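You operate a simulated robot arm through the tools that you are given. There is no shell and no other tool.

The job below is to be done with a simulated robot arm. You get a single attempt, and the scene is never put back.

## Task
Put things in order on the long worktop. At the end: the purple tea glass stands where the small white bottle (marked "ROOM MIST") stood; the small white bottle stands where the juice carton (marked "Apple Juice") stood; the juice carton stands where the red tomato tin (marked "TOMATOES") stood; the red tomato tin from the long worktop stands on top of the grey tin base; whatever was shut is shut again. Leave all else as you found it, and nothing knocked over.

Only the result counts: the job must be done as asked and must still hold three seconds after the hand-in. Knocking over, shifting, dropping, spilling or breaking anything else fails it.

## Robot
A 7-joint arm with a two-finger parallel gripper, fixed in place. Base frame: the origin is at the foot of the arm, x ahead of it, y to its left, z up; the work surface is at about z = 0. Lengths are in m, angles in degrees, forces in N, time in s.
With the tool pointing down near the work surface it reaches from about 0.24 to 0.62 m from the base axis. Its first joint turns from -66.0 to 66.0 degrees. Payload 2.6 kg.
The tool frame sits at the grasp point between the pads (the TCP): z along the fingers, y along the line on which they close. The tips reach 0.03 m beyond it. Largest opening 0.094 m; finger width 0.028, thickness 0.01; the body of the gripper, 0.05 by 0.096 m, starts 0.055 m behind the TCP.
Orientation is that of the tool frame in the base frame, as a unit quaternion [x, y, z, w]. With the fingers straight down and closing along the base's y, the tool's x points along the base's -x, its y along +y and its z along -z.

## Interface
- The arm moves only by the tool move_arm. Its argument "series" is a list of rows, each an object (a shift or turn left out is 0, a gripper value left out holds the last) with "offset": the shift along the tool's x, y, z in units of 20 mm (1.0 is 20 mm), a list of three; "rot": the turn, a rotation vector about the tool's x, y, z in units of 8 degrees (1.0 is 8 degrees), a list of three; "gripper": the gripper command, from -1 (fully open) to 1 (shut), values between in proportion. In form: [{"offset": [dx, dy, dz], "rot": [ax, ay, az], "gripper": gripper}, ...]. A call has 1 to 20 rows; each row shifts and turns the commanded pose from where the row before left it, along the tool's axes as they then stand. A call with a number of a shift or a turn outside -1 to 1 is refused whole. Rows are played at 5 a second. More than 0.05 m and 8.6 degrees between two rows, or a gripper value outside its range, and nothing of the call is played. Where a pose cannot be reached the arm comes as near as it can. A force on the tool above 40 N (or 10 N above the force at the start of the call, whichever is more), or a blocked arm, ends the call early, and 0.2 s more pass. Each finger travels about 0.072 m/s and halts on what it meets, pressing with about 36 N; the grip force reading is that of the motor and also rises with nothing between the fingers. The clock runs only during rows and for 0.2 s after the last one: add rows that do not move to give the fingers time. It gives the time, the measured TCP pose, the force on the tool (base axes), the opening and the grip force at its end, in the units of the frame above (readings bear some noise), with the torque about the TCP (base axes, N m) and any sound that the robot's microphone picked up, and new pictures: "show" is both (left out), scene, wrist or none.
- Cameras (640 x 400 px; columns grow to the right, rows downward): "scene" is fixed at [0.024, 0.4219, 0.5732]; the picture's right is [-0.87, -0.49, 0.00], its down [-0.25, 0.45, -0.86] and it looks along [0.42, -0.75, -0.51] (base axes); focal length 358 px, centre (320, 200). "wrist" rides on the gripper at [0.076, 0.014, -0.103] in the tool frame; the picture's right is [-0.18, 0.98, 0.00], its down [-0.75, -0.14, -0.64] and it looks along [-0.63, -0.12, 0.77] (tool axes); focal length 243 px, centre (320, 200).
- point_at(camera, pixels): for up to 12 pixels [column, row] of the newest picture of that camera ("zoom" is the newest enlarged one), the place [x, y, z] in the base frame of the surface seen there, good to about 0.002 m. The clock stands still meanwhile.
- enlarge(camera, box): a new picture of the part [left, top, right, bottom] of that camera's present view, enlarged. The clock stands still meanwhile.
- hand_in(): hands the job in; it is judged then, once.

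Open the gripper and draw the arm clear of the work before you hand the job in, unless the task says otherwise.

The tools are called after "Call:" as name(argument=value, ...) on one line, values as JSON. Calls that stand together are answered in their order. move_arm: Moves the arm, as the interface text tells. Its arguments: {"type":"object","properties":{"series":{"type":"array"},"show":{"type":"string","enum":["both","scene","wrist","none"]}},"required":["series"]} The other tools are called the same way: point_at (camera, pixels) gives the place of the surface under pixels of a picture; enlarge (camera, box) takes an enlarged picture of a part of a camera's view; hand_in () hands the job in.

At the start:

```text
time_s: 0.0
tcp_pos: [0.3519, -0.2404, 0.2991]
tool_rot: [-0.001, 1.0, 0.0, 0.0]
ft_force: [-0.3, 0.9, 0.7]
torque: [0.02, 0.03, 0.03]
finger_gap: 0.094
finger_force: 0.0
```

scene: 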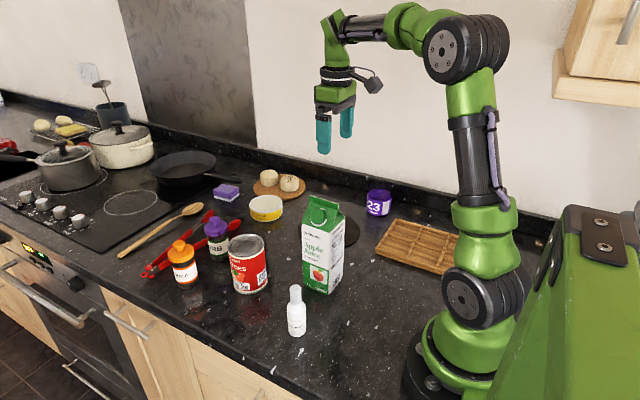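
wrist: 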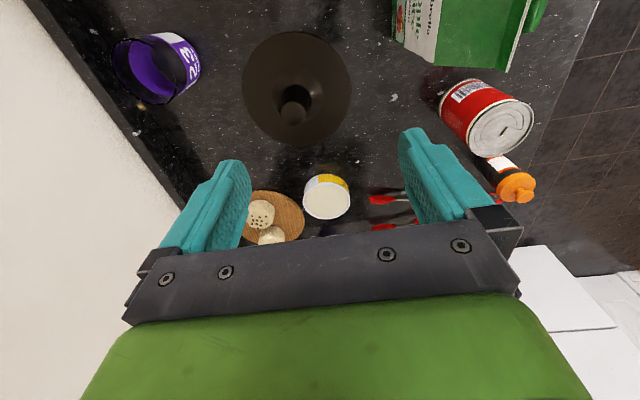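

The scene shows the tomato tin near (249,263), the juice carton near (322,245), the white bottle near (296,312), and a purple item near (378,203). I'll enlarge to identify the objects more closely.

Call:
enlarge(camera="scene", box=[130, 160, 290, 300])

Call:
enlarge(camera="scene", box=[260, 160, 480, 350])

Call:
enlarge(camera="wrist", box=[80, 0, 400, 260])

```text
2.86 times, centred on (210, 230) of scene
```

zoom: 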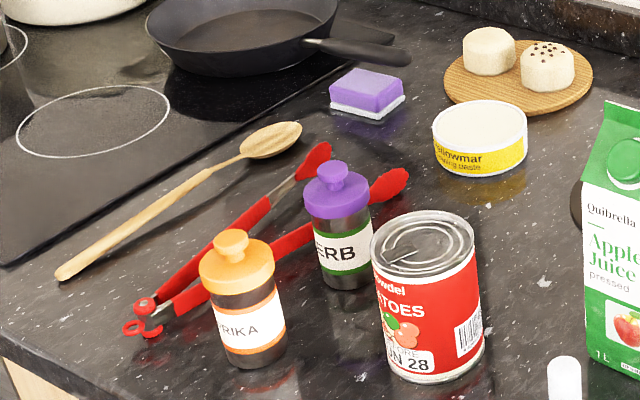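

```text
2.11 times, centred on (370, 255) of scene
```

zoom: 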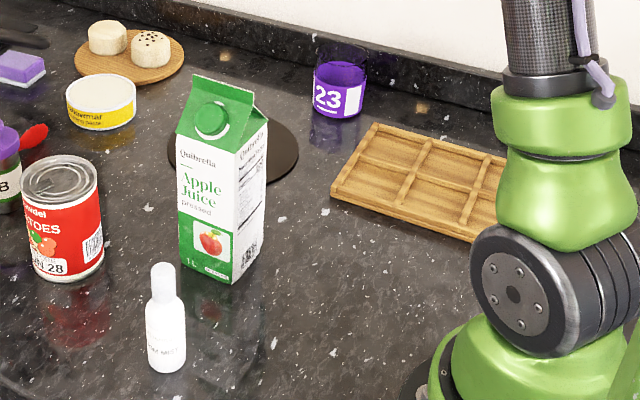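

```text
1.54 times, centred on (240, 130) of wrist
```

zoom: 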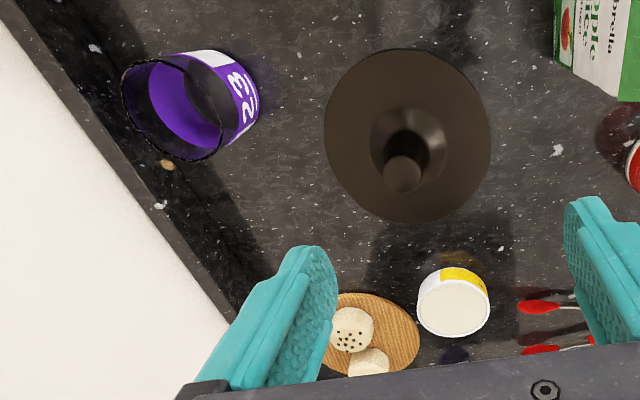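

Now I'll measure where the main objects lie, and the wall cupboard at the upper right.

Call:
point_at(camera="scene", pixels=[[249, 250], [249, 290], [322, 205], [320, 292], [296, 292], [297, 335], [378, 192], [378, 213], [350, 235], [420, 245], [266, 205], [600, 90]])

Call:
point_at(camera="scene", pixels=[[626, 30], [580, 50], [560, 90], [610, 247], [185, 250], [217, 225], [226, 190], [270, 185], [184, 165], [125, 315], [120, 140], [475, 230]])

Call:
point_at(camera="wrist", pixels=[[295, 60], [292, 110], [245, 85], [348, 85], [296, 33], [297, 143], [155, 65], [190, 60], [125, 60], [326, 195], [487, 118], [500, 130]])

```text
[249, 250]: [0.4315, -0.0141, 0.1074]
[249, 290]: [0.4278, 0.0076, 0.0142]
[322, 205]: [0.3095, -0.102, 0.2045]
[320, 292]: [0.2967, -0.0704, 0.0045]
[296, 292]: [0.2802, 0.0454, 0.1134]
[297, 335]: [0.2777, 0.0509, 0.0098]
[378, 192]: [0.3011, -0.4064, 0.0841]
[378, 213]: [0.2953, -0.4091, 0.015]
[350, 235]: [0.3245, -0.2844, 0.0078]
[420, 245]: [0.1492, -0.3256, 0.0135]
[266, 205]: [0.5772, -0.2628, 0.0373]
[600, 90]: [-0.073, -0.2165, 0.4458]
```

```text
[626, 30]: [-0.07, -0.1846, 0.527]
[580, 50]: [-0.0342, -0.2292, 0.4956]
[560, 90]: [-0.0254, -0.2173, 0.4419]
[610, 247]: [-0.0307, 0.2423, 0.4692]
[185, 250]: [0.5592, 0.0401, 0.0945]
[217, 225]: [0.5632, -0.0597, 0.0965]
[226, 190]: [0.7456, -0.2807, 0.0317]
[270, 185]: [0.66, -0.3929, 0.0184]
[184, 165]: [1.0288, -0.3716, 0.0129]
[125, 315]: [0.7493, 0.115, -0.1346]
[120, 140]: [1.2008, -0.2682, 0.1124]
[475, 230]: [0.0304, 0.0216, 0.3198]
```

```text
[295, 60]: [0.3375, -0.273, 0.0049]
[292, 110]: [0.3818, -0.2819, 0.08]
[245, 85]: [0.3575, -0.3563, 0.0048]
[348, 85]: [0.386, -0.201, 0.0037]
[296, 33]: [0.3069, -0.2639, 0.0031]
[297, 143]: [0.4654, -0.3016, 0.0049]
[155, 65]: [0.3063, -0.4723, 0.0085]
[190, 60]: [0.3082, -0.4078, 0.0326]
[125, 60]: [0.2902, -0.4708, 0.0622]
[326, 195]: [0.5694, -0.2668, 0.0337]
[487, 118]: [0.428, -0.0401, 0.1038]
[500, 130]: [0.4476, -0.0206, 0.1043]
```

The dark disc with a knob at wrist (295,85) is unclear, and no grey tin base has appeared yet. I'll enlarge that disc and other parts of the scene to look for it.

Call:
enlarge(camera="wrist", box=[230, 20, 360, 150])

Call:
point_at(camera="zoom", pixels=[[320, 60], [320, 110], [320, 140], [320, 165], [300, 200], [320, 200], [260, 200], [380, 200], [310, 245], [420, 200], [220, 200], [320, 300]])

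Call:
enlarge(camera="scene", box=[0, 60, 260, 230])

Call:
enlarge(camera="scene", box=[0, 200, 300, 400])

Call:
enlarge(camera="scene", box=[460, 0, 640, 120])

```text
3.08 times, centred on (295, 85) of wrist
```

zoom: 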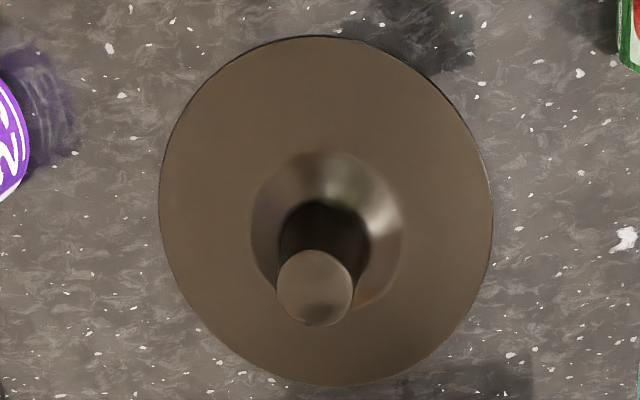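

```text
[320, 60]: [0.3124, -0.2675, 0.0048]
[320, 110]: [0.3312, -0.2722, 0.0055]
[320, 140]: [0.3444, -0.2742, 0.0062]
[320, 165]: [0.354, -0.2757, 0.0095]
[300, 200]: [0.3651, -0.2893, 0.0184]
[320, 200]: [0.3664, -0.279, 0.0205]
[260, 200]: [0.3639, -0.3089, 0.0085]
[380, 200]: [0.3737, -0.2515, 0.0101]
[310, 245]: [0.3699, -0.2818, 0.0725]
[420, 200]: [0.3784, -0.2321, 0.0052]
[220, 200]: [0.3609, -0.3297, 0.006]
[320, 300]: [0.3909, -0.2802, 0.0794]
```

```text
2.35 times, centred on (130, 145) of scene
```

zoom: 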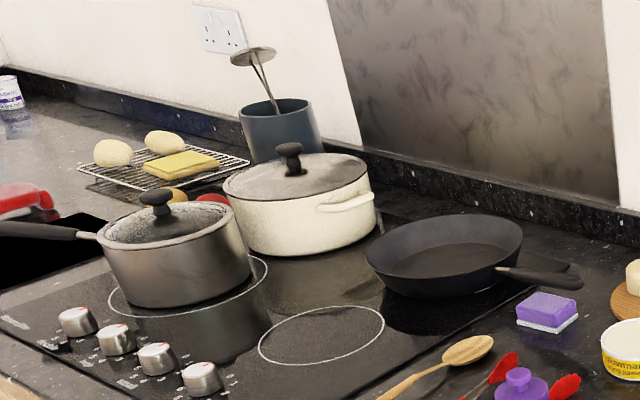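

```text
2.00 times, centred on (150, 300) of scene
```

zoom: 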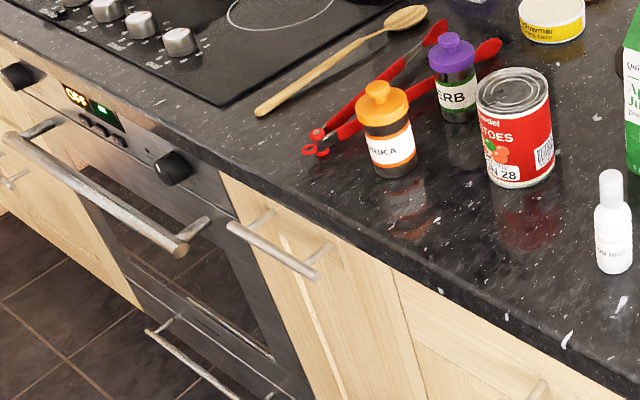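

```text
3.33 times, centred on (550, 60) of scene
```

zoom: 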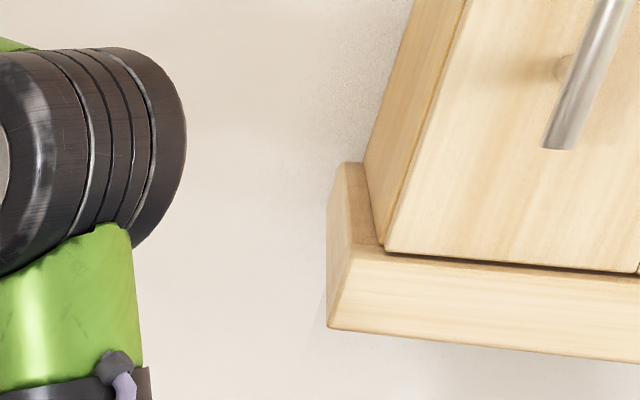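

Everything within reach looks accounted for except the grey tin base; it may be under the dark lid (knob at [0.385,-0.281,0.08]). I'll raise the arm and draw back for a wider wrist view before touching anything.

Call:
move_arm(series=[{"offset": [0.5, 0, -1], "gripper": -1}, {"offset": [0.5, 0.5, -1]}, {"offset": [0.5, 1, -1]}, {"offset": [0.5, 1, -1]}, {"offset": [0.5, 1, -1]}, {"offset": [0, 1, -1]}, {"offset": [0, 1, 0]}, {"offset": [0, 1, 0]}])

```text
time_s: 1.8
tcp_pos: [0.3034, -0.1101, 0.4197]
tool_rot: [0.0, 1.0, 0.001, -0.001]
ft_force: [0.5, -0.4, 0.1]
torque: [0.0, -0.01, -0.01]
finger_gap: 0.0939
finger_force: 0.0
```

scene: 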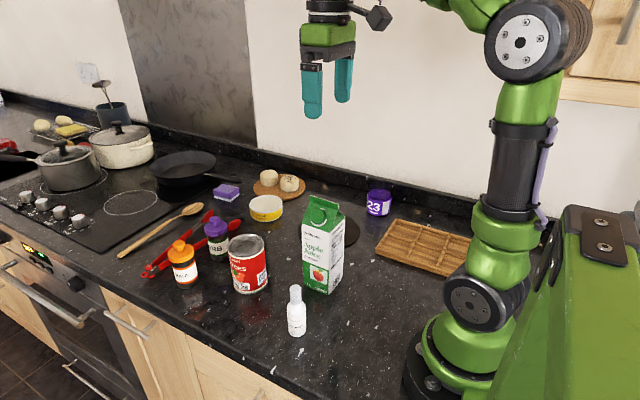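
wrist: 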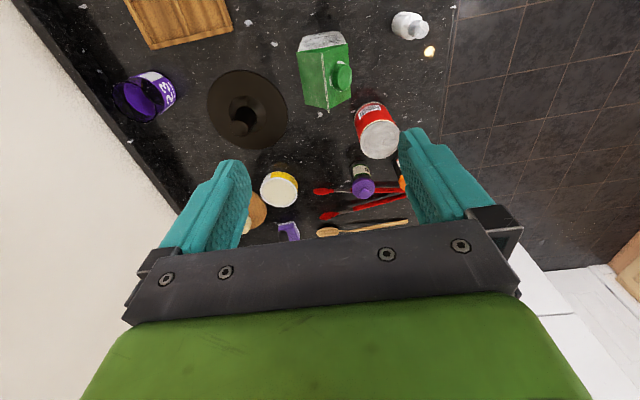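

The wider wrist view shows the tray (185,20), glass (145,95), lid (248,110), carton (325,70), bottle (410,25) and tin (375,130), but no separate grey base. I'll enlarge the upper part to check details.

Call:
enlarge(camera="wrist", box=[80, 0, 290, 140])

Call:
enlarge(camera="wrist", box=[270, 0, 470, 160])

Call:
enlarge(camera="scene", box=[330, 160, 560, 300])

```text
2.86 times, centred on (185, 70) of wrist
```

zoom: 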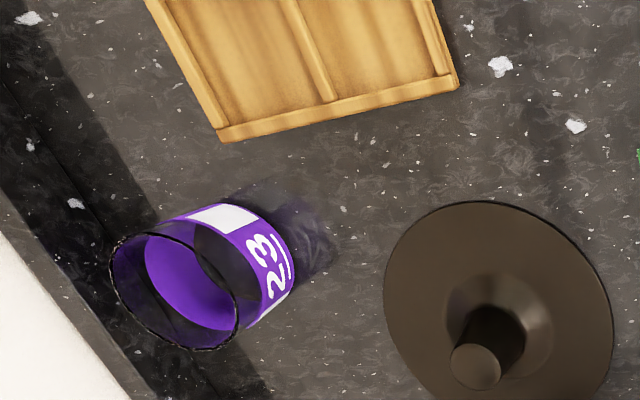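

```text
2.50 times, centred on (370, 80) of wrist
```

zoom: 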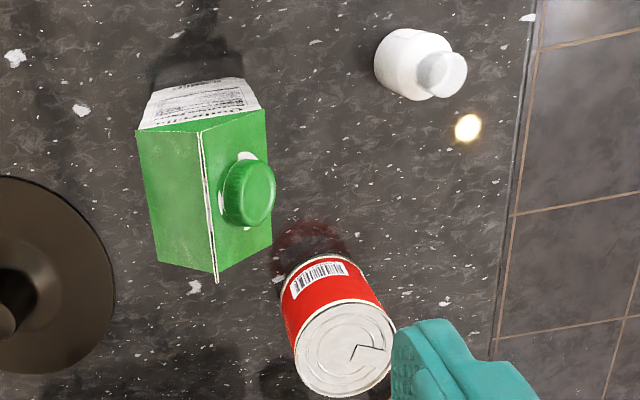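

```text
2.78 times, centred on (445, 230) of scene
```

zoom: 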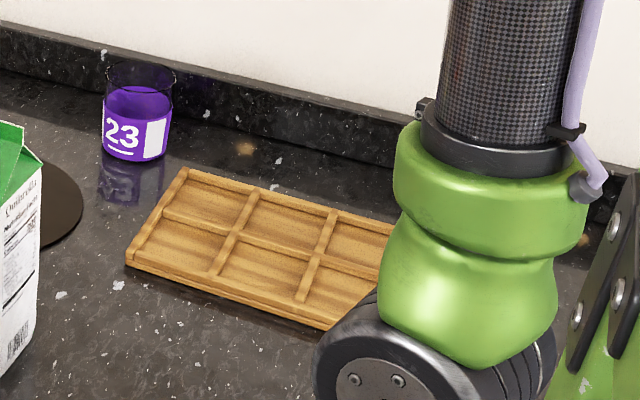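

The glass seems to hold purple tea, so it must stay upright. I'll measure the footprints of carton, bottle, tin and glass from the scene picture.

Call:
enlarge(camera="scene", box=[280, 180, 360, 345])

Call:
point_at(camera="scene", pixels=[[304, 282], [327, 292], [341, 274], [304, 232], [329, 238], [344, 222], [306, 200], [338, 203], [318, 212], [316, 284], [333, 284], [343, 240]])

Call:
point_at(camera="scene", pixels=[[289, 327], [305, 327], [297, 335], [296, 287], [235, 282], [252, 292], [267, 283], [231, 245], [263, 243], [247, 236], [248, 254], [247, 245]])

Call:
point_at(camera="scene", pixels=[[368, 210], [378, 215], [388, 213], [379, 200], [370, 200], [389, 203], [367, 192], [391, 193], [379, 188], [379, 196], [330, 230], [357, 232]])

```text
2.42 times, centred on (320, 262) of scene
```

zoom: 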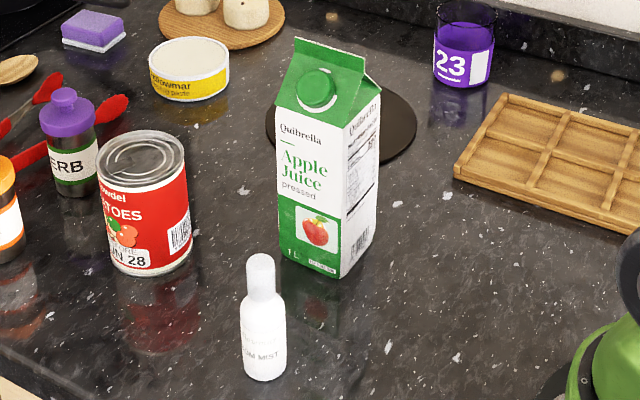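

```text
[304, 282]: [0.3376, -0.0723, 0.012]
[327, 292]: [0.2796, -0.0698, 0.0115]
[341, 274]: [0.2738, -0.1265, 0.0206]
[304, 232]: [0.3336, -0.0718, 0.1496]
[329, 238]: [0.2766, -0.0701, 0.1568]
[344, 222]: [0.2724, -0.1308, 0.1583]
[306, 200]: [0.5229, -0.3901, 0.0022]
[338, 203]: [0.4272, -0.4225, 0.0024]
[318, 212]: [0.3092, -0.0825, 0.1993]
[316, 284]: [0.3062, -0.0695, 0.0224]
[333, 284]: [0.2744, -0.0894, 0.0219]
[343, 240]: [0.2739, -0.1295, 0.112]
```

```text
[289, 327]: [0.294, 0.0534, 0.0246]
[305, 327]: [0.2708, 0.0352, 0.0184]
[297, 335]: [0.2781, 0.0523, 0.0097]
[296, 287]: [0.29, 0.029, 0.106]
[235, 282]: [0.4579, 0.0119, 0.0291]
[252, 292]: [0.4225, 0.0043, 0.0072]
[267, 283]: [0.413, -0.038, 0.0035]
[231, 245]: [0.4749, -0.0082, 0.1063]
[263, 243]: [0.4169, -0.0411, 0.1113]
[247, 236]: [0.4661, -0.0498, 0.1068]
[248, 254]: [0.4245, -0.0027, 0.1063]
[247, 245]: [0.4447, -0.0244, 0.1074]
```

```text
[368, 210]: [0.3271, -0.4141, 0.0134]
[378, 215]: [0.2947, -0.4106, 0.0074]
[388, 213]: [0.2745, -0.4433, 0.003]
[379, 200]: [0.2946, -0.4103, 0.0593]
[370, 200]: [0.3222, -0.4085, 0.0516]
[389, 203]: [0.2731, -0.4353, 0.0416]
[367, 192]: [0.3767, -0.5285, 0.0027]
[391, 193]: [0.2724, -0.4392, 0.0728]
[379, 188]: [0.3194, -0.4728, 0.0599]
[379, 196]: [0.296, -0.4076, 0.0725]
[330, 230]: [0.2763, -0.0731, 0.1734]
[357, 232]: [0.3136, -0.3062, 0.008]
```

Measured: carton centre near (0.307,-0.103), tin near (0.445,-0.025), bottle near (0.282,0.036), glass near (0.30,-0.44). I'll go above the lid's knob to inspect it and lift it carefully to see what it covers.

Call:
move_arm(series=[{"offset": [-0.5, -1, 0]}, {"offset": [-0.5, -1, 0]}, {"offset": [-0.5, -1, 0]}, {"offset": [-0.5, -1, 0]}, {"offset": [-0.5, -1, 0]}, {"offset": [-0.5, -1, 0.5]}, {"offset": [-0.5, -1, 1]}, {"offset": [-0.5, -1, 1]}, {"offset": [-0.08, -0.54, 1]}, {"offset": [0, 0, 1]}, {"offset": [0, 0, 1]}, {"offset": [0, 0, 1]}, {"offset": [0, 0, 1]}, {"offset": [0, 0, 1]}, {"offset": [0, 0, 1]}, {"offset": [0, 0, 1]}, {"offset": [0, 0, 0.5]}])

```text
time_s: 5.4
tcp_pos: [0.3834, -0.2821, 0.1994]
tool_rot: [-0.001, 1.0, 0.0, 0.0]
ft_force: [-0.1, -0.8, -0.1]
torque: [0.05, 0.01, -0.01]
finger_gap: 0.0939
finger_force: 0.0
```

scene: 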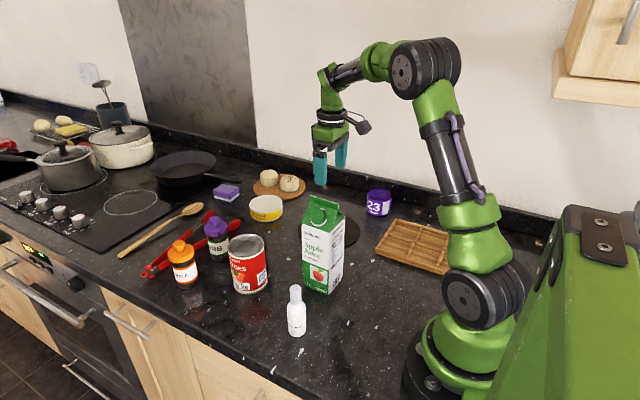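
wrist: 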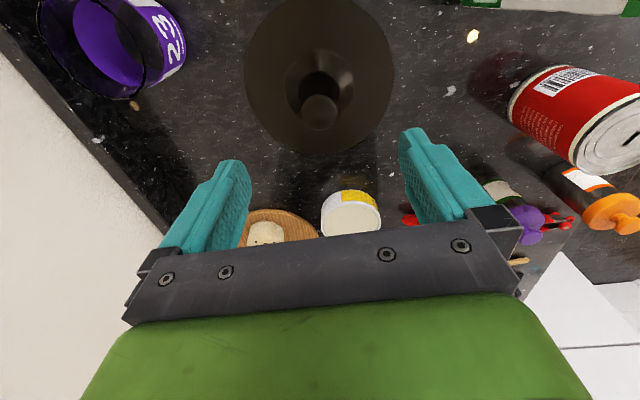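

Call:
enlarge(camera="wrist", box=[240, 0, 400, 160])

Call:
point_at(camera="wrist", pixels=[[319, 100], [319, 112], [319, 125], [303, 112], [335, 112], [250, 60], [392, 60], [320, 150], [270, 15], [380, 15], [260, 100], [384, 100]])

```text
2.50 times, centred on (320, 80) of wrist
```

zoom: 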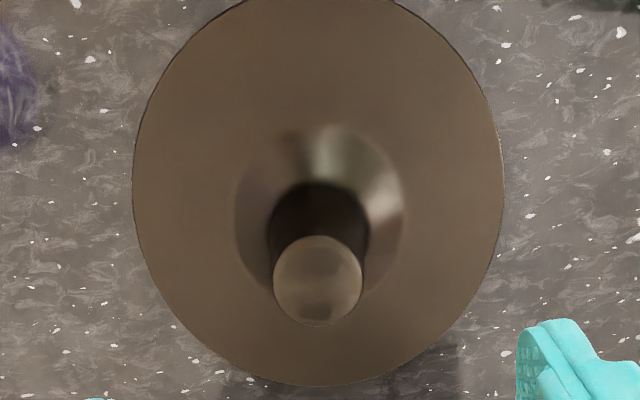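

```text
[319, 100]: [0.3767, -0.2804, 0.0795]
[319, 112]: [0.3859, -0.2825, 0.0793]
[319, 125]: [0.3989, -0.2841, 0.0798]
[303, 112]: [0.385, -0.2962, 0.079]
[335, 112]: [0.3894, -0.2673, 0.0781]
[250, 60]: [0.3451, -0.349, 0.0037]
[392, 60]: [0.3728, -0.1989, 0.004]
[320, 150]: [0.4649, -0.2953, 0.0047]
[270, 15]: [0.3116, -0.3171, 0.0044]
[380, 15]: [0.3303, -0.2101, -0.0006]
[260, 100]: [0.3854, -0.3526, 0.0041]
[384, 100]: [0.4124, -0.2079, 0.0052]
```

The knob top is centred at about (0.387,-0.282,0.079) with a 16 mm radius. I'll descend over it, close on it, and read the grip.

Call:
move_arm(series=[{"offset": [-0.17, 0, 1]}, {"offset": [0, 0, 1]}, {"offset": [0, 0, 1]}, {"offset": [0, 0, 1]}, {"offset": [0, 0, 1]}, {"offset": [0, 0, 1]}, {"offset": [0, 0, 0.8]}, {"gripper": 0.2}, {"gripper": 0.2}, {"gripper": 1}, {"gripper": 1}, {"gripper": 1}])

```text
time_s: 8.0
tcp_pos: [0.3879, -0.28, 0.0625]
tool_rot: [-0.001, 1.0, 0.001, -0.001]
ft_force: [0.6, 0.1, 0.7]
torque: [0.01, -0.01, -0.01]
finger_gap: 0.0375
finger_force: 35.7
```

scene: 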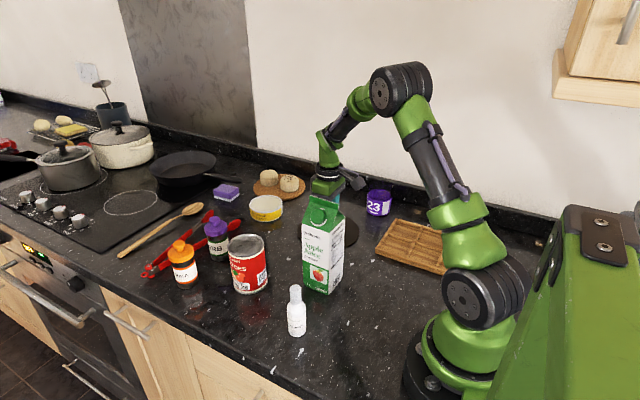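
wrist: 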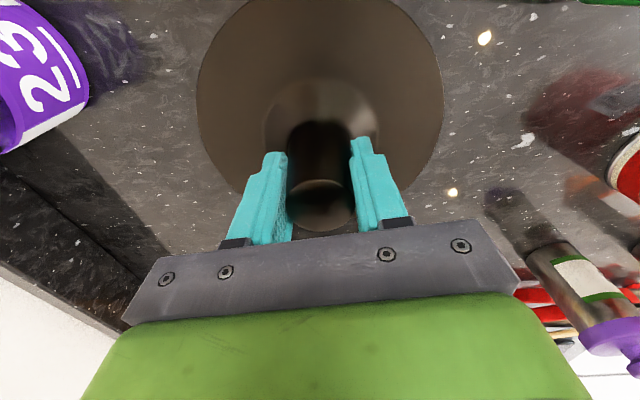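

The grip closed on the post (gap 0.0375). I'll lift a little and watch the force to see whether it comes up as a lid.

Call:
move_arm(series=[{"offset": [0, 0, -0.25]}, {"offset": [0, 0, -0.25]}, {"offset": [0, 0, -0.5]}, {}])

```text
time_s: 9.0
tcp_pos: [0.3861, -0.2809, 0.0831]
tool_rot: [-0.001, 1.0, -0.001, 0.0]
ft_force: [0.4, -0.4, 0.3]
torque: [-0.06, 0.1, 0.04]
finger_gap: 0.0354
finger_force: 36.4
```

scene: 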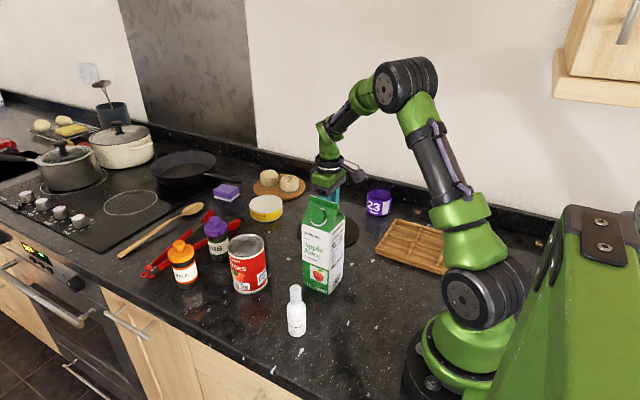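
wrist: 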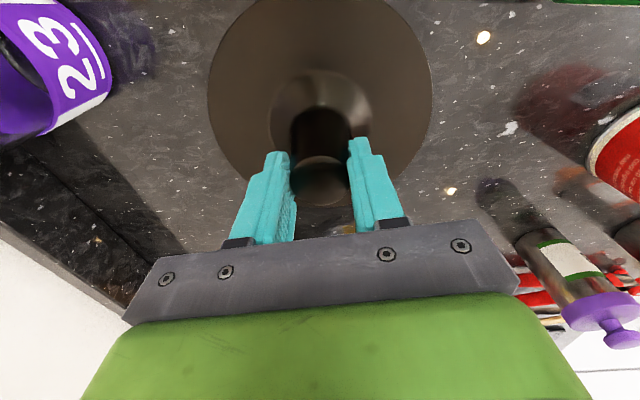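

The TCP rose 20 mm but the gap shrank to 0.0354, so the fingers may have slid up the taper. I'll check whether the disc and knob moved.

Call:
point_at(camera="wrist", pixels=[[320, 165], [320, 180], [320, 195], [240, 60], [400, 60], [320, 20], [230, 120], [410, 130], [215, 60], [428, 60]])

Call:
enlarge(camera="wrist", box=[200, 0, 440, 220])

Call:
enlarge(camera="scene", box=[280, 140, 400, 260])

```text
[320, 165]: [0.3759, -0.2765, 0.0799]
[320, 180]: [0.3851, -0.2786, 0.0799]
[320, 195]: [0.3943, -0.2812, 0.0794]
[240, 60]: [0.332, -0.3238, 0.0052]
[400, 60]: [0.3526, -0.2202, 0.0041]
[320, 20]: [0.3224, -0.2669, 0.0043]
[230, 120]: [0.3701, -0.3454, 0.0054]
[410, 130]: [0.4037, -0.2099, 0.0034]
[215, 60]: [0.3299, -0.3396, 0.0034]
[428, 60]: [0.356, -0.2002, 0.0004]
```

```text
1.82 times, centred on (320, 110) of wrist
```

zoom: 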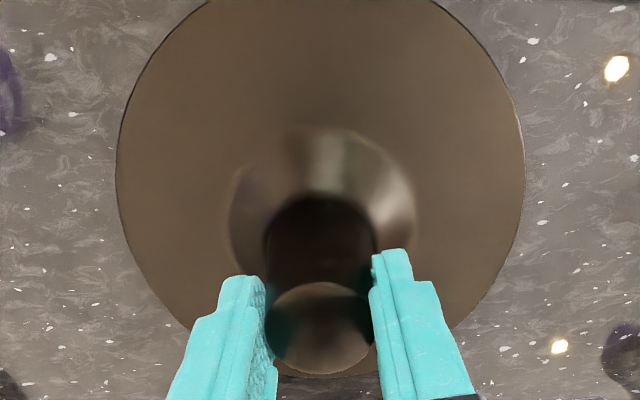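

```text
3.33 times, centred on (340, 200) of scene
```

zoom: 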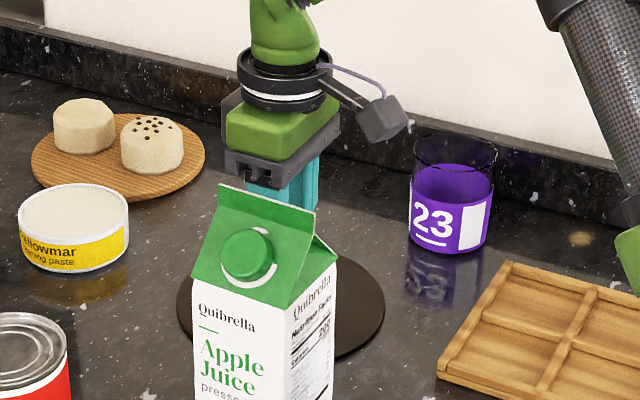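

The knob top is still at z=0.08 and the disc is still at 0.004, so it did not rise. I'll pull in 2 mm steps to read how much it resists.

Call:
move_arm(series=[{"offset": [0, 0, -0.1], "gripper": 1}], show="none")

```text
time_s: 9.4
tcp_pos: [0.3873, -0.281, 0.085]
tool_rot: [-0.001, 1.0, 0.001, 0.0]
ft_force: [0.2, -0.1, -1.1]
torque: [0.03, 0.01, -0.04]
finger_gap: 0.0357
finger_force: 36.5
```

Almost no resisting force shows, so the fingers just slip on this post. I'll release it and rise, then look around with the wrist camera for the grey base elsewhere.

Call:
move_arm(series=[{"gripper": 0}, {"gripper": -1}, {"gripper": -1}, {"gripper": -1}, {"offset": [0, 0, -1]}, {"offset": [0, 0, -1]}, {"offset": [0, 0, -1]}, {"offset": [0, 0, -1]}, {"offset": [0, 0, -1]}, {"offset": [0, 0, -1]}, {"offset": [0, 0, -1]}, {"offset": [0, 0, -1]}, {"offset": [0, 0, -1]}, {"offset": [0, 0, -1]}])

```text
time_s: 12.4
tcp_pos: [0.3873, -0.2799, 0.2858]
tool_rot: [0.0, 1.0, 0.001, 0.0]
ft_force: [0.7, 0.6, -0.3]
torque: [0.01, 0.01, -0.01]
finger_gap: 0.0941
finger_force: 0.0
```

scene: 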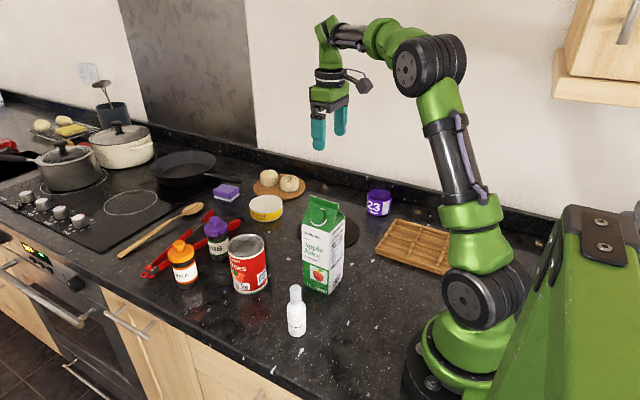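
wrist: 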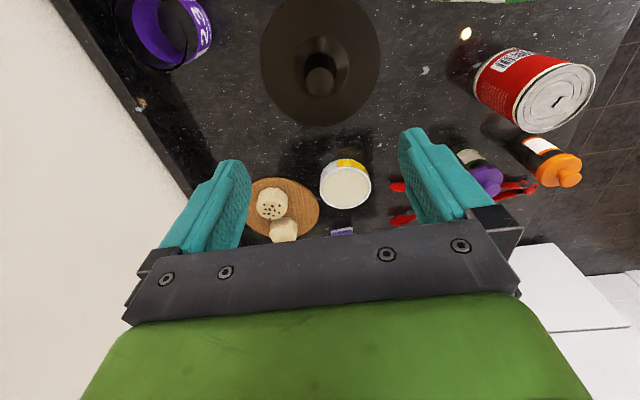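

The disc is unchanged. I'll raise the arm and turn the tool by -90° so the wrist camera looks toward the front and the robot's foot.

Call:
move_arm(series=[{"offset": [0, 0.5, -1]}, {"offset": [0, 0.5, -1]}, {"offset": [0, 0.5, -1]}, {"offset": [0, 0.5, -1]}, {"offset": [0, 0.5, -1]}, {"rot": [0, 0, -0.95]}, {"rot": [0, 0, -0.95]}, {"rot": [0, 0, -0.95]}, {"rot": [0, 0, -0.95]}, {"rot": [0, 0, -0.95]}, {"rot": [0, 0, -0.95]}, {"rot": [0, 0, -0.95]}, {"rot": [0, 0, -0.95]}, {"rot": [0, 0, -0.95]}, {"rot": [0, 0, -0.95]}, {"rot": [0, 0, -0.95]}, {"rot": [0, 0, -0.8]}, {}])

```text
time_s: 16.2
tcp_pos: [0.3863, -0.2309, 0.3842]
tool_rot: [0.708, -0.706, 0.0, 0.0]
ft_force: [0.3, -0.2, -1.0]
torque: [-0.02, -0.05, 0.0]
finger_gap: 0.0939
finger_force: 0.0
```

scene: 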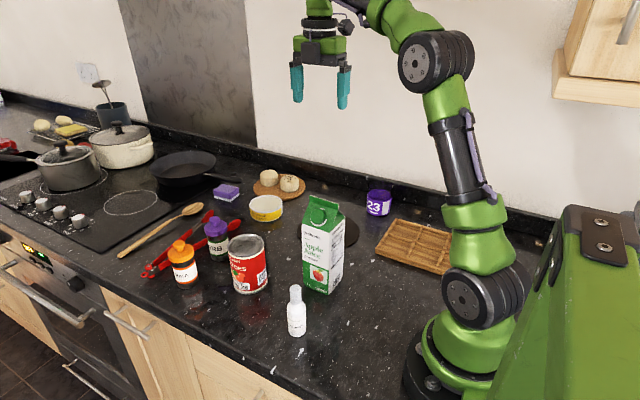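
wrist: 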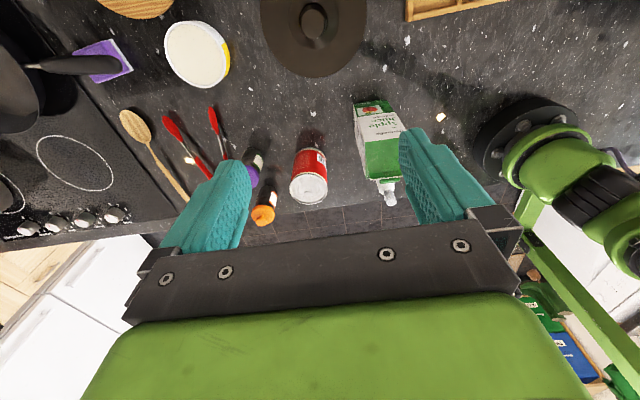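

Something new shows at lower right of the wrist view (550,330): a frame with boxes near the robot. I'll enlarge it.

Call:
enlarge(camera="wrist", box=[480, 180, 640, 400])

Call:
point_at(camera="wrist", pixels=[[545, 310], [570, 350], [540, 260], [590, 290], [620, 385], [530, 215], [585, 250], [300, 225], [60, 320]])

```text
1.82 times, centred on (560, 290) of wrist
```

zoom: 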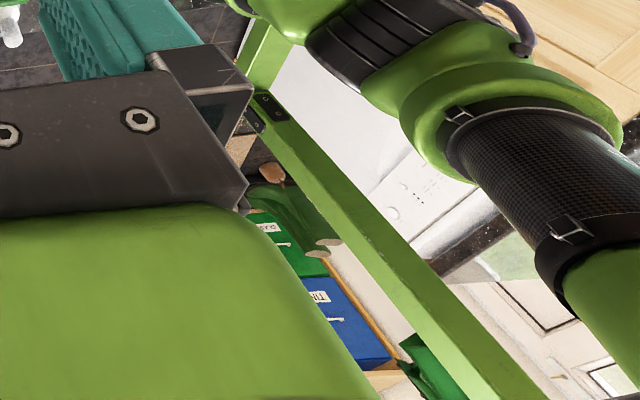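

```text
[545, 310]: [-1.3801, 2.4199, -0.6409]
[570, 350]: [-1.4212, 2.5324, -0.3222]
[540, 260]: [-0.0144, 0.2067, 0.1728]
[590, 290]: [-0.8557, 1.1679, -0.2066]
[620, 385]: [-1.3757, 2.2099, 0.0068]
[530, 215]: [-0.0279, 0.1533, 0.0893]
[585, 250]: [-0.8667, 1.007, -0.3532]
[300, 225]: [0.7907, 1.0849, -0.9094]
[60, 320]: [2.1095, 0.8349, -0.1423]
```

That is distant scenery. I'll turn the tool further so the wrist camera looks back toward the tray and the robot's foot, to rule out a grey base there.

Call:
move_arm(series=[{"rot": [0, 0, -1], "offset": [0, 0, -0.5]}, {"rot": [0, 0, -1]}, {"rot": [0, 0, -1]}, {"rot": [0, 0, -1]}, {"rot": [0, 0, -1]}, {"rot": [0, 0, -1]}, {"rot": [0, 0, -1]}, {"rot": [0, 0, -1]}, {"rot": [0, 0, -1]}, {"rot": [0, 0, -1]}, {}])

```text
time_s: 18.6
tcp_pos: [0.3696, 0.0117, 0.3868]
tool_rot: [0.971, -0.237, 0.0, 0.001]
ft_force: [-0.5, -0.9, -0.4]
torque: [0.0, 0.0, 0.0]
finger_gap: 0.0939
finger_force: 0.0
out of reach, approached as far as the arm can: row 1, 2, 3, 4, 5, 6, 7, 8, 9, 10
```

scene: 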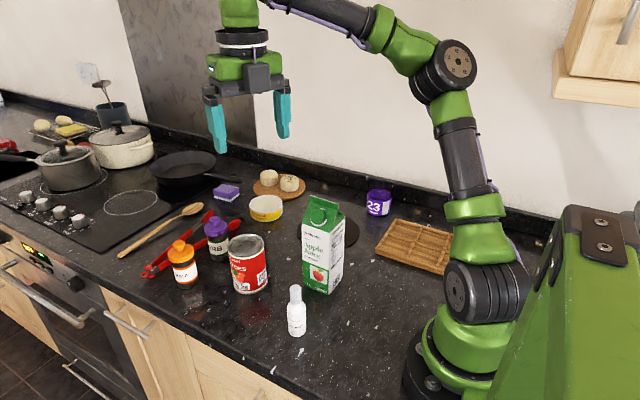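
wrist: 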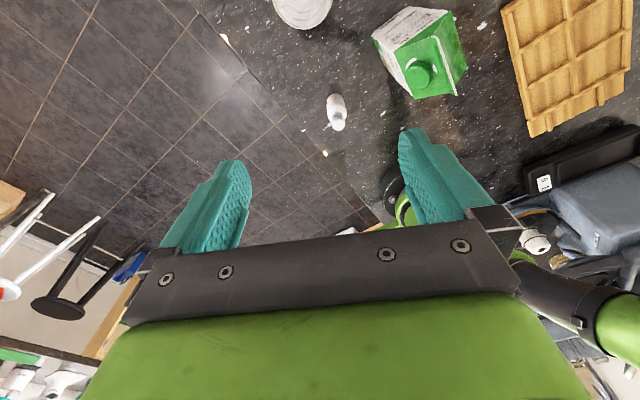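

There is a black strip and a grey object at the right (590,180), behind the tray. I'll enlarge and measure it.

Call:
enlarge(camera="wrist", box=[480, 80, 640, 360])

Call:
point_at(camera="wrist", pixels=[[540, 180], [600, 150], [600, 190], [635, 180], [590, 240], [620, 230], [560, 205], [630, 130], [395, 185], [570, 260]])

```text
1.43 times, centred on (560, 220) of wrist
```

zoom: 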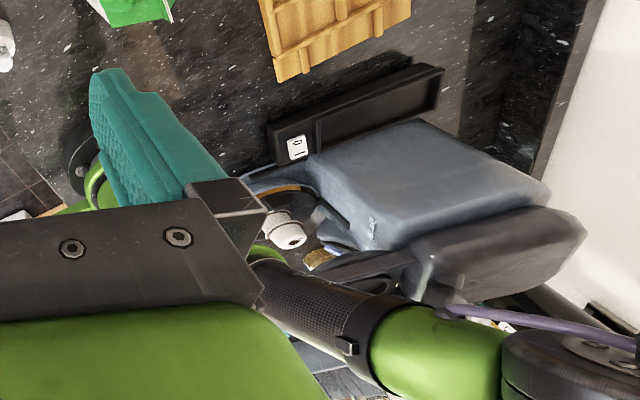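

```text
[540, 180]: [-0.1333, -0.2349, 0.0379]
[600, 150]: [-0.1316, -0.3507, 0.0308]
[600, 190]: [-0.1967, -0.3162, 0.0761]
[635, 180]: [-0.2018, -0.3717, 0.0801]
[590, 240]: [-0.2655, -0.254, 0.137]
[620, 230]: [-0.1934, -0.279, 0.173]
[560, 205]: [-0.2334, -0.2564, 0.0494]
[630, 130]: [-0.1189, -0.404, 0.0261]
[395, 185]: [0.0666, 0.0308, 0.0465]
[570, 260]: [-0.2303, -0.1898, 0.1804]
```

Those are behind the robot at x≈-0.2, out of reach. Next I'll turn the tool back and then swing out in front of the worktop edge to look at the cabinet fronts and drawers.

Call:
move_arm(series=[{"rot": [0, 0, 1]}, {"rot": [0, 0, 1]}, {"rot": [0, 0, 1]}, {"rot": [0, 0, 1]}, {"rot": [0, 0, 1]}, {"rot": [0, 0, 1]}, {"rot": [0, 0, 1]}, {"rot": [0, 0, 1]}, {"rot": [0, 0, 1]}, {"rot": [0, 0, 1]}, {"rot": [0, 0, 1]}, {"rot": [0, 0, 1]}, {"rot": [0, 0, 1]}, {"rot": [0, 0, 1]}, {"rot": [0, 0, 1]}, {"rot": [0, 0, 1]}, {"rot": [0, 0, 1]}, {"rot": [0, 0, 1]}, {"rot": [0, 0, 1]}, {"rot": [0, 0, 1]}], show="none")

```text
time_s: 22.8
tcp_pos: [0.3701, 0.0115, 0.3859]
tool_rot: [0.066, 0.998, -0.001, -0.001]
ft_force: [0.6, 0.3, -1.3]
torque: [0.0, 0.04, 0.0]
finger_gap: 0.0939
finger_force: 0.0
```

Tool yaw is back near zero at (0.37,0.01,0.386). I'll move out toward +y and turn so the camera looks back at the cabinet fronts.

Call:
move_arm(series=[{"offset": [0, 1, 0]}, {"offset": [0, 1, 0]}, {"offset": [0, 1, 0]}, {"offset": [0, 1, 0]}, {"offset": [0, 1, 0]}, {"offset": [0, 1, 0], "rot": [0, 0, 1]}, {"offset": [-0.14, 0.99, 0], "rot": [0, 0, 1]}, {"offset": [0.2, 0.95, 0], "rot": [0, 0, 1]}, {"offset": [0.4, 0.9, 0], "rot": [0, 0, 1]}, {"offset": [0.5, 0.8, 0], "rot": [0, 0, 1]}, {"rot": [0, 0, 1]}, {"rot": [0, 0, 1]}, {"rot": [0, 0, 1]}, {"rot": [0, 0, 1]}, {"rot": [0, 0, 1]}, {}])

```text
time_s: 26.2
tcp_pos: [0.4028, 0.206, 0.3862]
tool_rot: [0.691, 0.722, -0.001, 0.001]
ft_force: [0.7, 0.0, 0.0]
torque: [-0.01, -0.02, 0.0]
finger_gap: 0.0942
finger_force: 0.1
```

scene: 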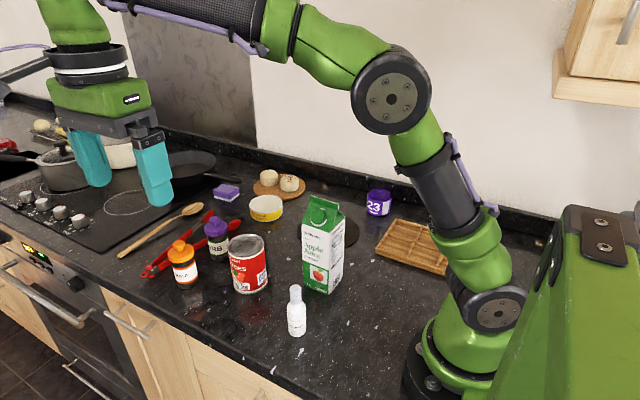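
wrist: 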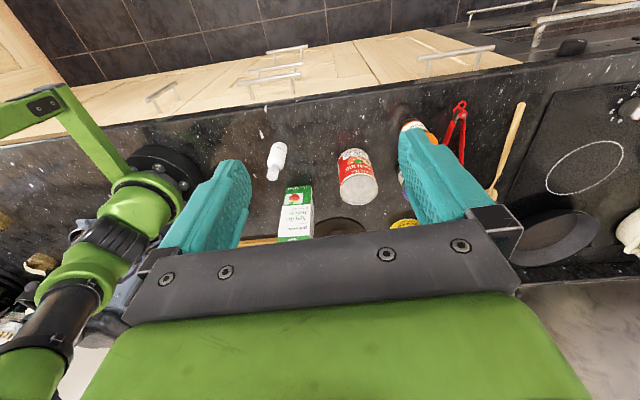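

The wrist view shows drawer handles at (285,50), (275,67), (270,78), (160,92) and (455,60). I'll enlarge and measure them.

Call:
enlarge(camera="wrist", box=[100, 0, 540, 140])

Call:
point_at(camera="wrist", pixels=[[245, 82], [270, 79], [297, 75], [250, 71], [300, 65], [268, 54], [305, 47], [148, 99], [175, 86], [422, 60], [492, 48], [300, 95]])

Call:
point_at(camera="wrist", pixels=[[200, 90], [220, 90], [230, 75], [340, 70], [360, 65], [380, 60], [420, 75], [280, 105], [220, 65], [180, 75], [330, 50], [400, 45]])

```text
1.45 times, centred on (320, 70) of wrist
```

zoom: 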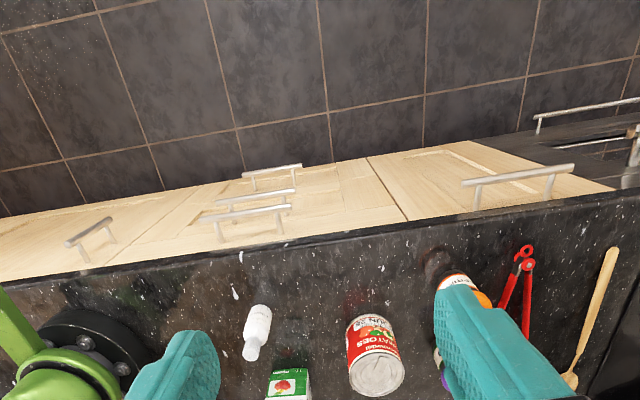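

```text
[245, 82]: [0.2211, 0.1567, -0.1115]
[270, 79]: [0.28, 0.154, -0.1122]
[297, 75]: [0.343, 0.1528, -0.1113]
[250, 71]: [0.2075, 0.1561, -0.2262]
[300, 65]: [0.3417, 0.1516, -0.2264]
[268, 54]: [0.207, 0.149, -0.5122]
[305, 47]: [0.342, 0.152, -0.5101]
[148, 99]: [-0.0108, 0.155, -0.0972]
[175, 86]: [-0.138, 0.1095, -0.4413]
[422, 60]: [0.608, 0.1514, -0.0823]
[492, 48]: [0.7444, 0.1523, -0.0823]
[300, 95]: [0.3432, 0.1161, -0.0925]
```

```text
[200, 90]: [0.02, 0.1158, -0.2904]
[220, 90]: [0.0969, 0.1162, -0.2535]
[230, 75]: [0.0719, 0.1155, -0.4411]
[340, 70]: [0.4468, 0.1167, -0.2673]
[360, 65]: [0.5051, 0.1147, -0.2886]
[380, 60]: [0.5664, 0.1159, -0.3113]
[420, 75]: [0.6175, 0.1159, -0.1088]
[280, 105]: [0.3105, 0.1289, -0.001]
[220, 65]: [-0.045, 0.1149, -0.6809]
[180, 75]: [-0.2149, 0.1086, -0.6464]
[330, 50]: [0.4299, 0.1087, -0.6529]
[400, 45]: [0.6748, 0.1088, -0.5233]
```

There is a drawer stack: handle bars at x 0.21–0.34, y≈0.155 and z≈-0.11, -0.226, -0.51. The base may be in a drawer, so I'll move farther out to see the fronts less obliquely.

Call:
move_arm(series=[{"offset": [1, -0.5, 0]}, {"offset": [1, -0.5, 0]}, {"offset": [1, -0.5, 0]}, {"offset": [1, -0.5, 0]}, {"offset": [1, -0.5, 0]}, {"offset": [1, -0.5, 0]}, {"offset": [1, -0.5, 0]}, {"offset": [1, -0.5, 0]}, {"offset": [0.7, -0.5, 0]}, {}])

```text
time_s: 28.4
tcp_pos: [0.3048, 0.3767, 0.3856]
tool_rot: [0.691, 0.723, -0.002, 0.0]
ft_force: [0.6, 0.2, 0.5]
torque: [-0.05, 0.02, -0.01]
finger_gap: 0.0939
finger_force: 0.1
```

scene: 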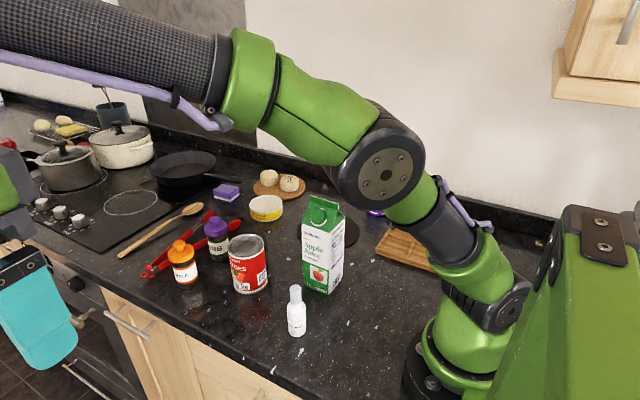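
wrist: 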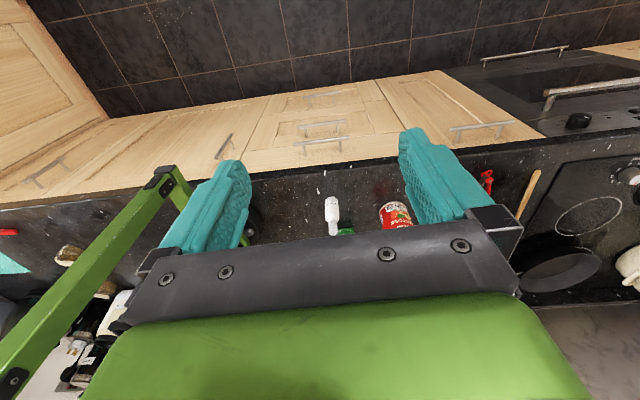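

Now the cabinet fronts are clearer (drawer column at x≈250–410, rows 90–160). I'll enlarge there and measure the panel borders.

Call:
enlarge(camera="wrist", box=[200, 70, 440, 220])

Call:
enlarge(camera="wrist", box=[0, 60, 220, 400])

```text
2.67 times, centred on (320, 145) of wrist
```

zoom: 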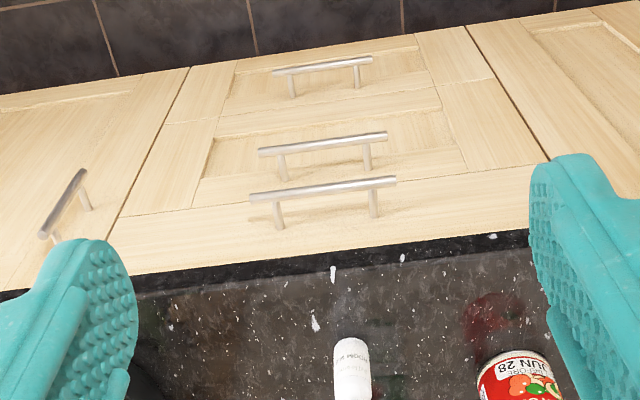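

```text
1.18 times, centred on (110, 230) of wrist
```

zoom: 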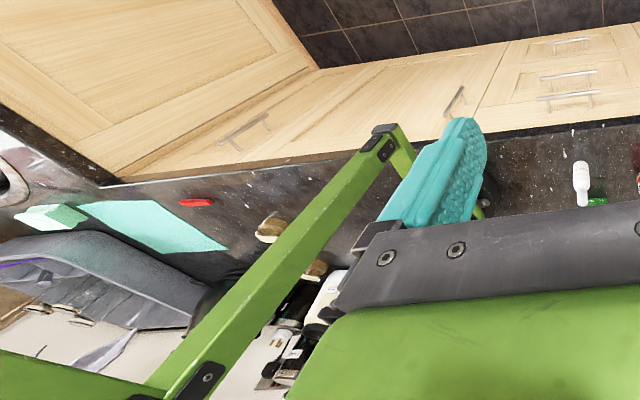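

I'll measure the boundaries of the top drawer face and of its neighbours from this enlarged picture.

Call:
enlarge(camera="wrist", box=[200, 70, 440, 220])

Call:
point_at(camera="zoom", pixels=[[150, 212], [150, 222], [500, 170], [500, 178], [130, 265], [500, 236], [200, 200], [160, 122], [450, 85], [120, 225], [540, 165], [330, 215]])

Call:
point_at(camera="zoom", pixels=[[253, 196], [393, 181], [320, 188], [262, 152], [385, 136], [278, 71], [370, 59], [280, 225], [375, 213], [40, 235], [82, 175], [400, 258]])

```text
2.67 times, centred on (320, 145) of wrist
```

zoom: 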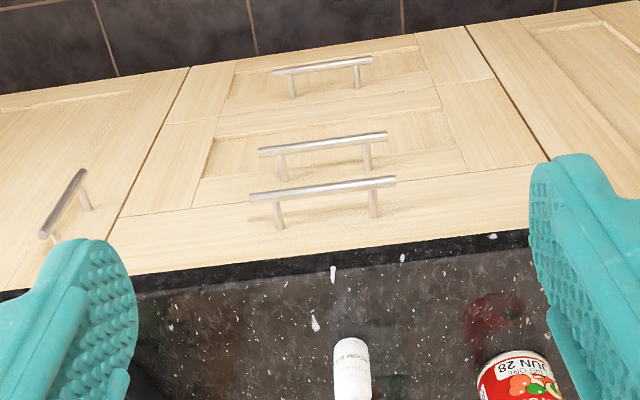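

```text
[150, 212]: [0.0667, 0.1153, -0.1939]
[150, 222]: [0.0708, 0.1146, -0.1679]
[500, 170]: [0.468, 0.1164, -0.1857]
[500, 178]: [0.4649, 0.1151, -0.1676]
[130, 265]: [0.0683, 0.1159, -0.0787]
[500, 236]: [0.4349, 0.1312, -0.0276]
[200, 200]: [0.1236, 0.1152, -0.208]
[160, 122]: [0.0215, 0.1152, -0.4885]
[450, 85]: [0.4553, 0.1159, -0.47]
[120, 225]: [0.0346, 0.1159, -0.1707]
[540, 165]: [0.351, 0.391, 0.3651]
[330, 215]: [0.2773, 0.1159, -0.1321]
```

```text
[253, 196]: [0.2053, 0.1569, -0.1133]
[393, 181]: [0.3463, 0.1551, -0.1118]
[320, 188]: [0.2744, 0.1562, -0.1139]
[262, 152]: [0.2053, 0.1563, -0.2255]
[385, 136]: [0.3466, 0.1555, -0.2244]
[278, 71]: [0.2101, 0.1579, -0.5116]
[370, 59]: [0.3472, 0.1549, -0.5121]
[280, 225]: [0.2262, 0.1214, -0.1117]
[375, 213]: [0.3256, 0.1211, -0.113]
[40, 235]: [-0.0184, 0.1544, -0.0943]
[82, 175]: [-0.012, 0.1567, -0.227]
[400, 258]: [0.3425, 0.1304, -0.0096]
```

The top drawer face spans about x 0.03–0.52, z -0.04 to -0.185; its bar is centred at (0.276,0.156,-0.112). I'll turn the tool to yaw zero and tilt it 45° toward the drawer front, still high and clear.

Call:
move_arm(series=[{"rot": [0, 0, -1]}, {"rot": [0, 0, -1]}, {"rot": [0, 0, -1]}, {"rot": [0, 0, -1]}, {"rot": [0, 0, -1]}, {"rot": [0, 0, -1]}, {"rot": [0, 0, -1]}, {"rot": [0, 0, -1]}, {"rot": [0, 0, -1]}, {"rot": [0, 0, -1]}, {"rot": [0, 0, -0.93]}, {"rot": [0.9, 0, 0]}, {"rot": [0.9, 0, 0]}, {"rot": [0.9, 0, 0]}, {"rot": [0.9, 0, 0]}, {"rot": [0.9, 0, 0]}, {"rot": [0.9, 0, 0]}, {"rot": [0.225, 0, 0]}, {}])

```text
time_s: 32.4
tcp_pos: [0.285, 0.349, 0.3991]
tool_rot: [-0.002, 0.997, -0.083, 0.009]
ft_force: [0.3, 0.5, 0.4]
torque: [0.02, 0.0, 0.0]
finger_gap: 0.0941
finger_force: 0.0
out of reach, approached as far as the arm can: row 12, 13, 14, 15, 16, 17
```

scene: 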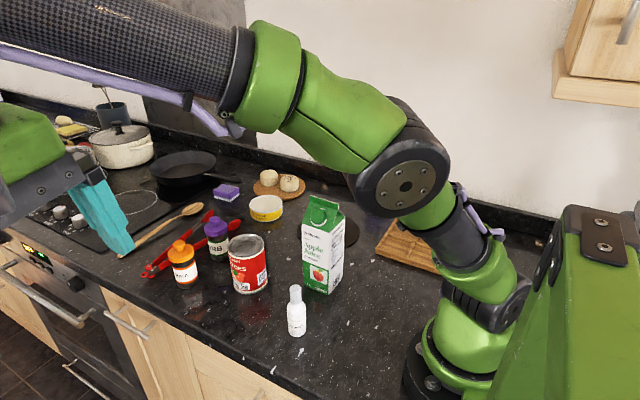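
wrist: 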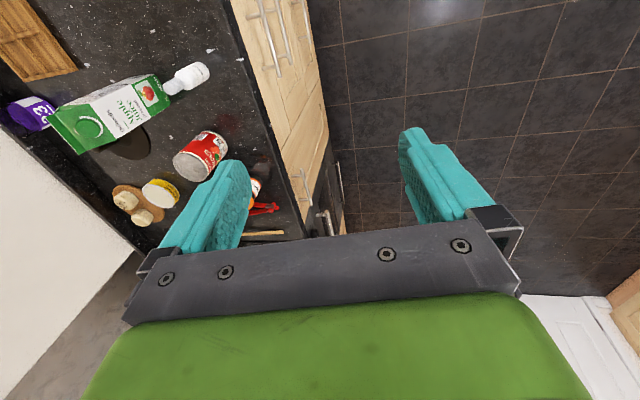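

At this far point the tilt is limited. I'll come nearer and lower in front of the worktop edge (toward (0.30,0.27,0.15)) and tilt there.

Call:
move_arm(series=[{"offset": [-0.25, -0.6, 1]}, {"offset": [-0.25, -0.6, 1]}, {"offset": [-0.25, -0.7, 1]}, {"offset": [0, 0, 1]}, {"offset": [0, 0, 1]}, {"offset": [0, 0, 1]}, {"offset": [0, 0, 1]}, {"offset": [0, 0, 1]}, {"offset": [0, 0, 1]}, {"rot": [0.8, 0, 0]}, {"rot": [0.8, 0, 0]}, {"rot": [0.8, 0, 0]}, {"rot": [0.8, 0, 0]}, {"rot": [0.8, 0, 0]}, {}])

```text
time_s: 35.6
tcp_pos: [0.3038, 0.2776, 0.2292]
tool_rot: [0.002, 0.929, -0.37, 0.009]
ft_force: [-0.2, 0.5, -0.2]
torque: [0.01, 0.02, 0.04]
finger_gap: 0.0939
finger_force: 0.1
```

scene: 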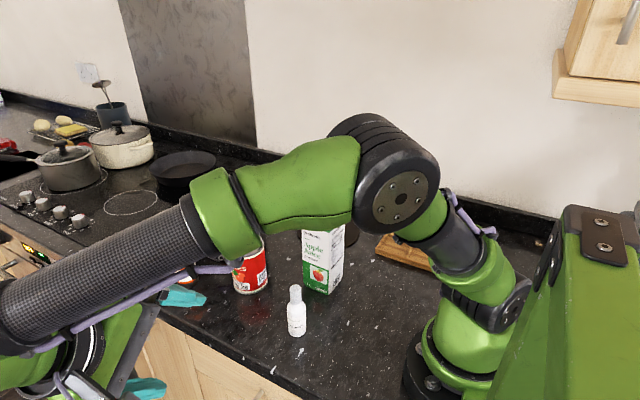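
wrist: 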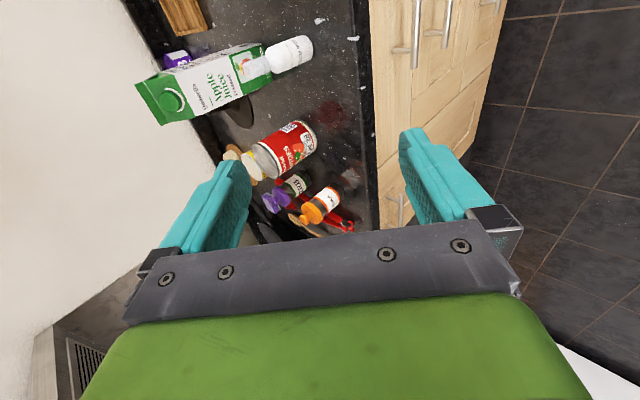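

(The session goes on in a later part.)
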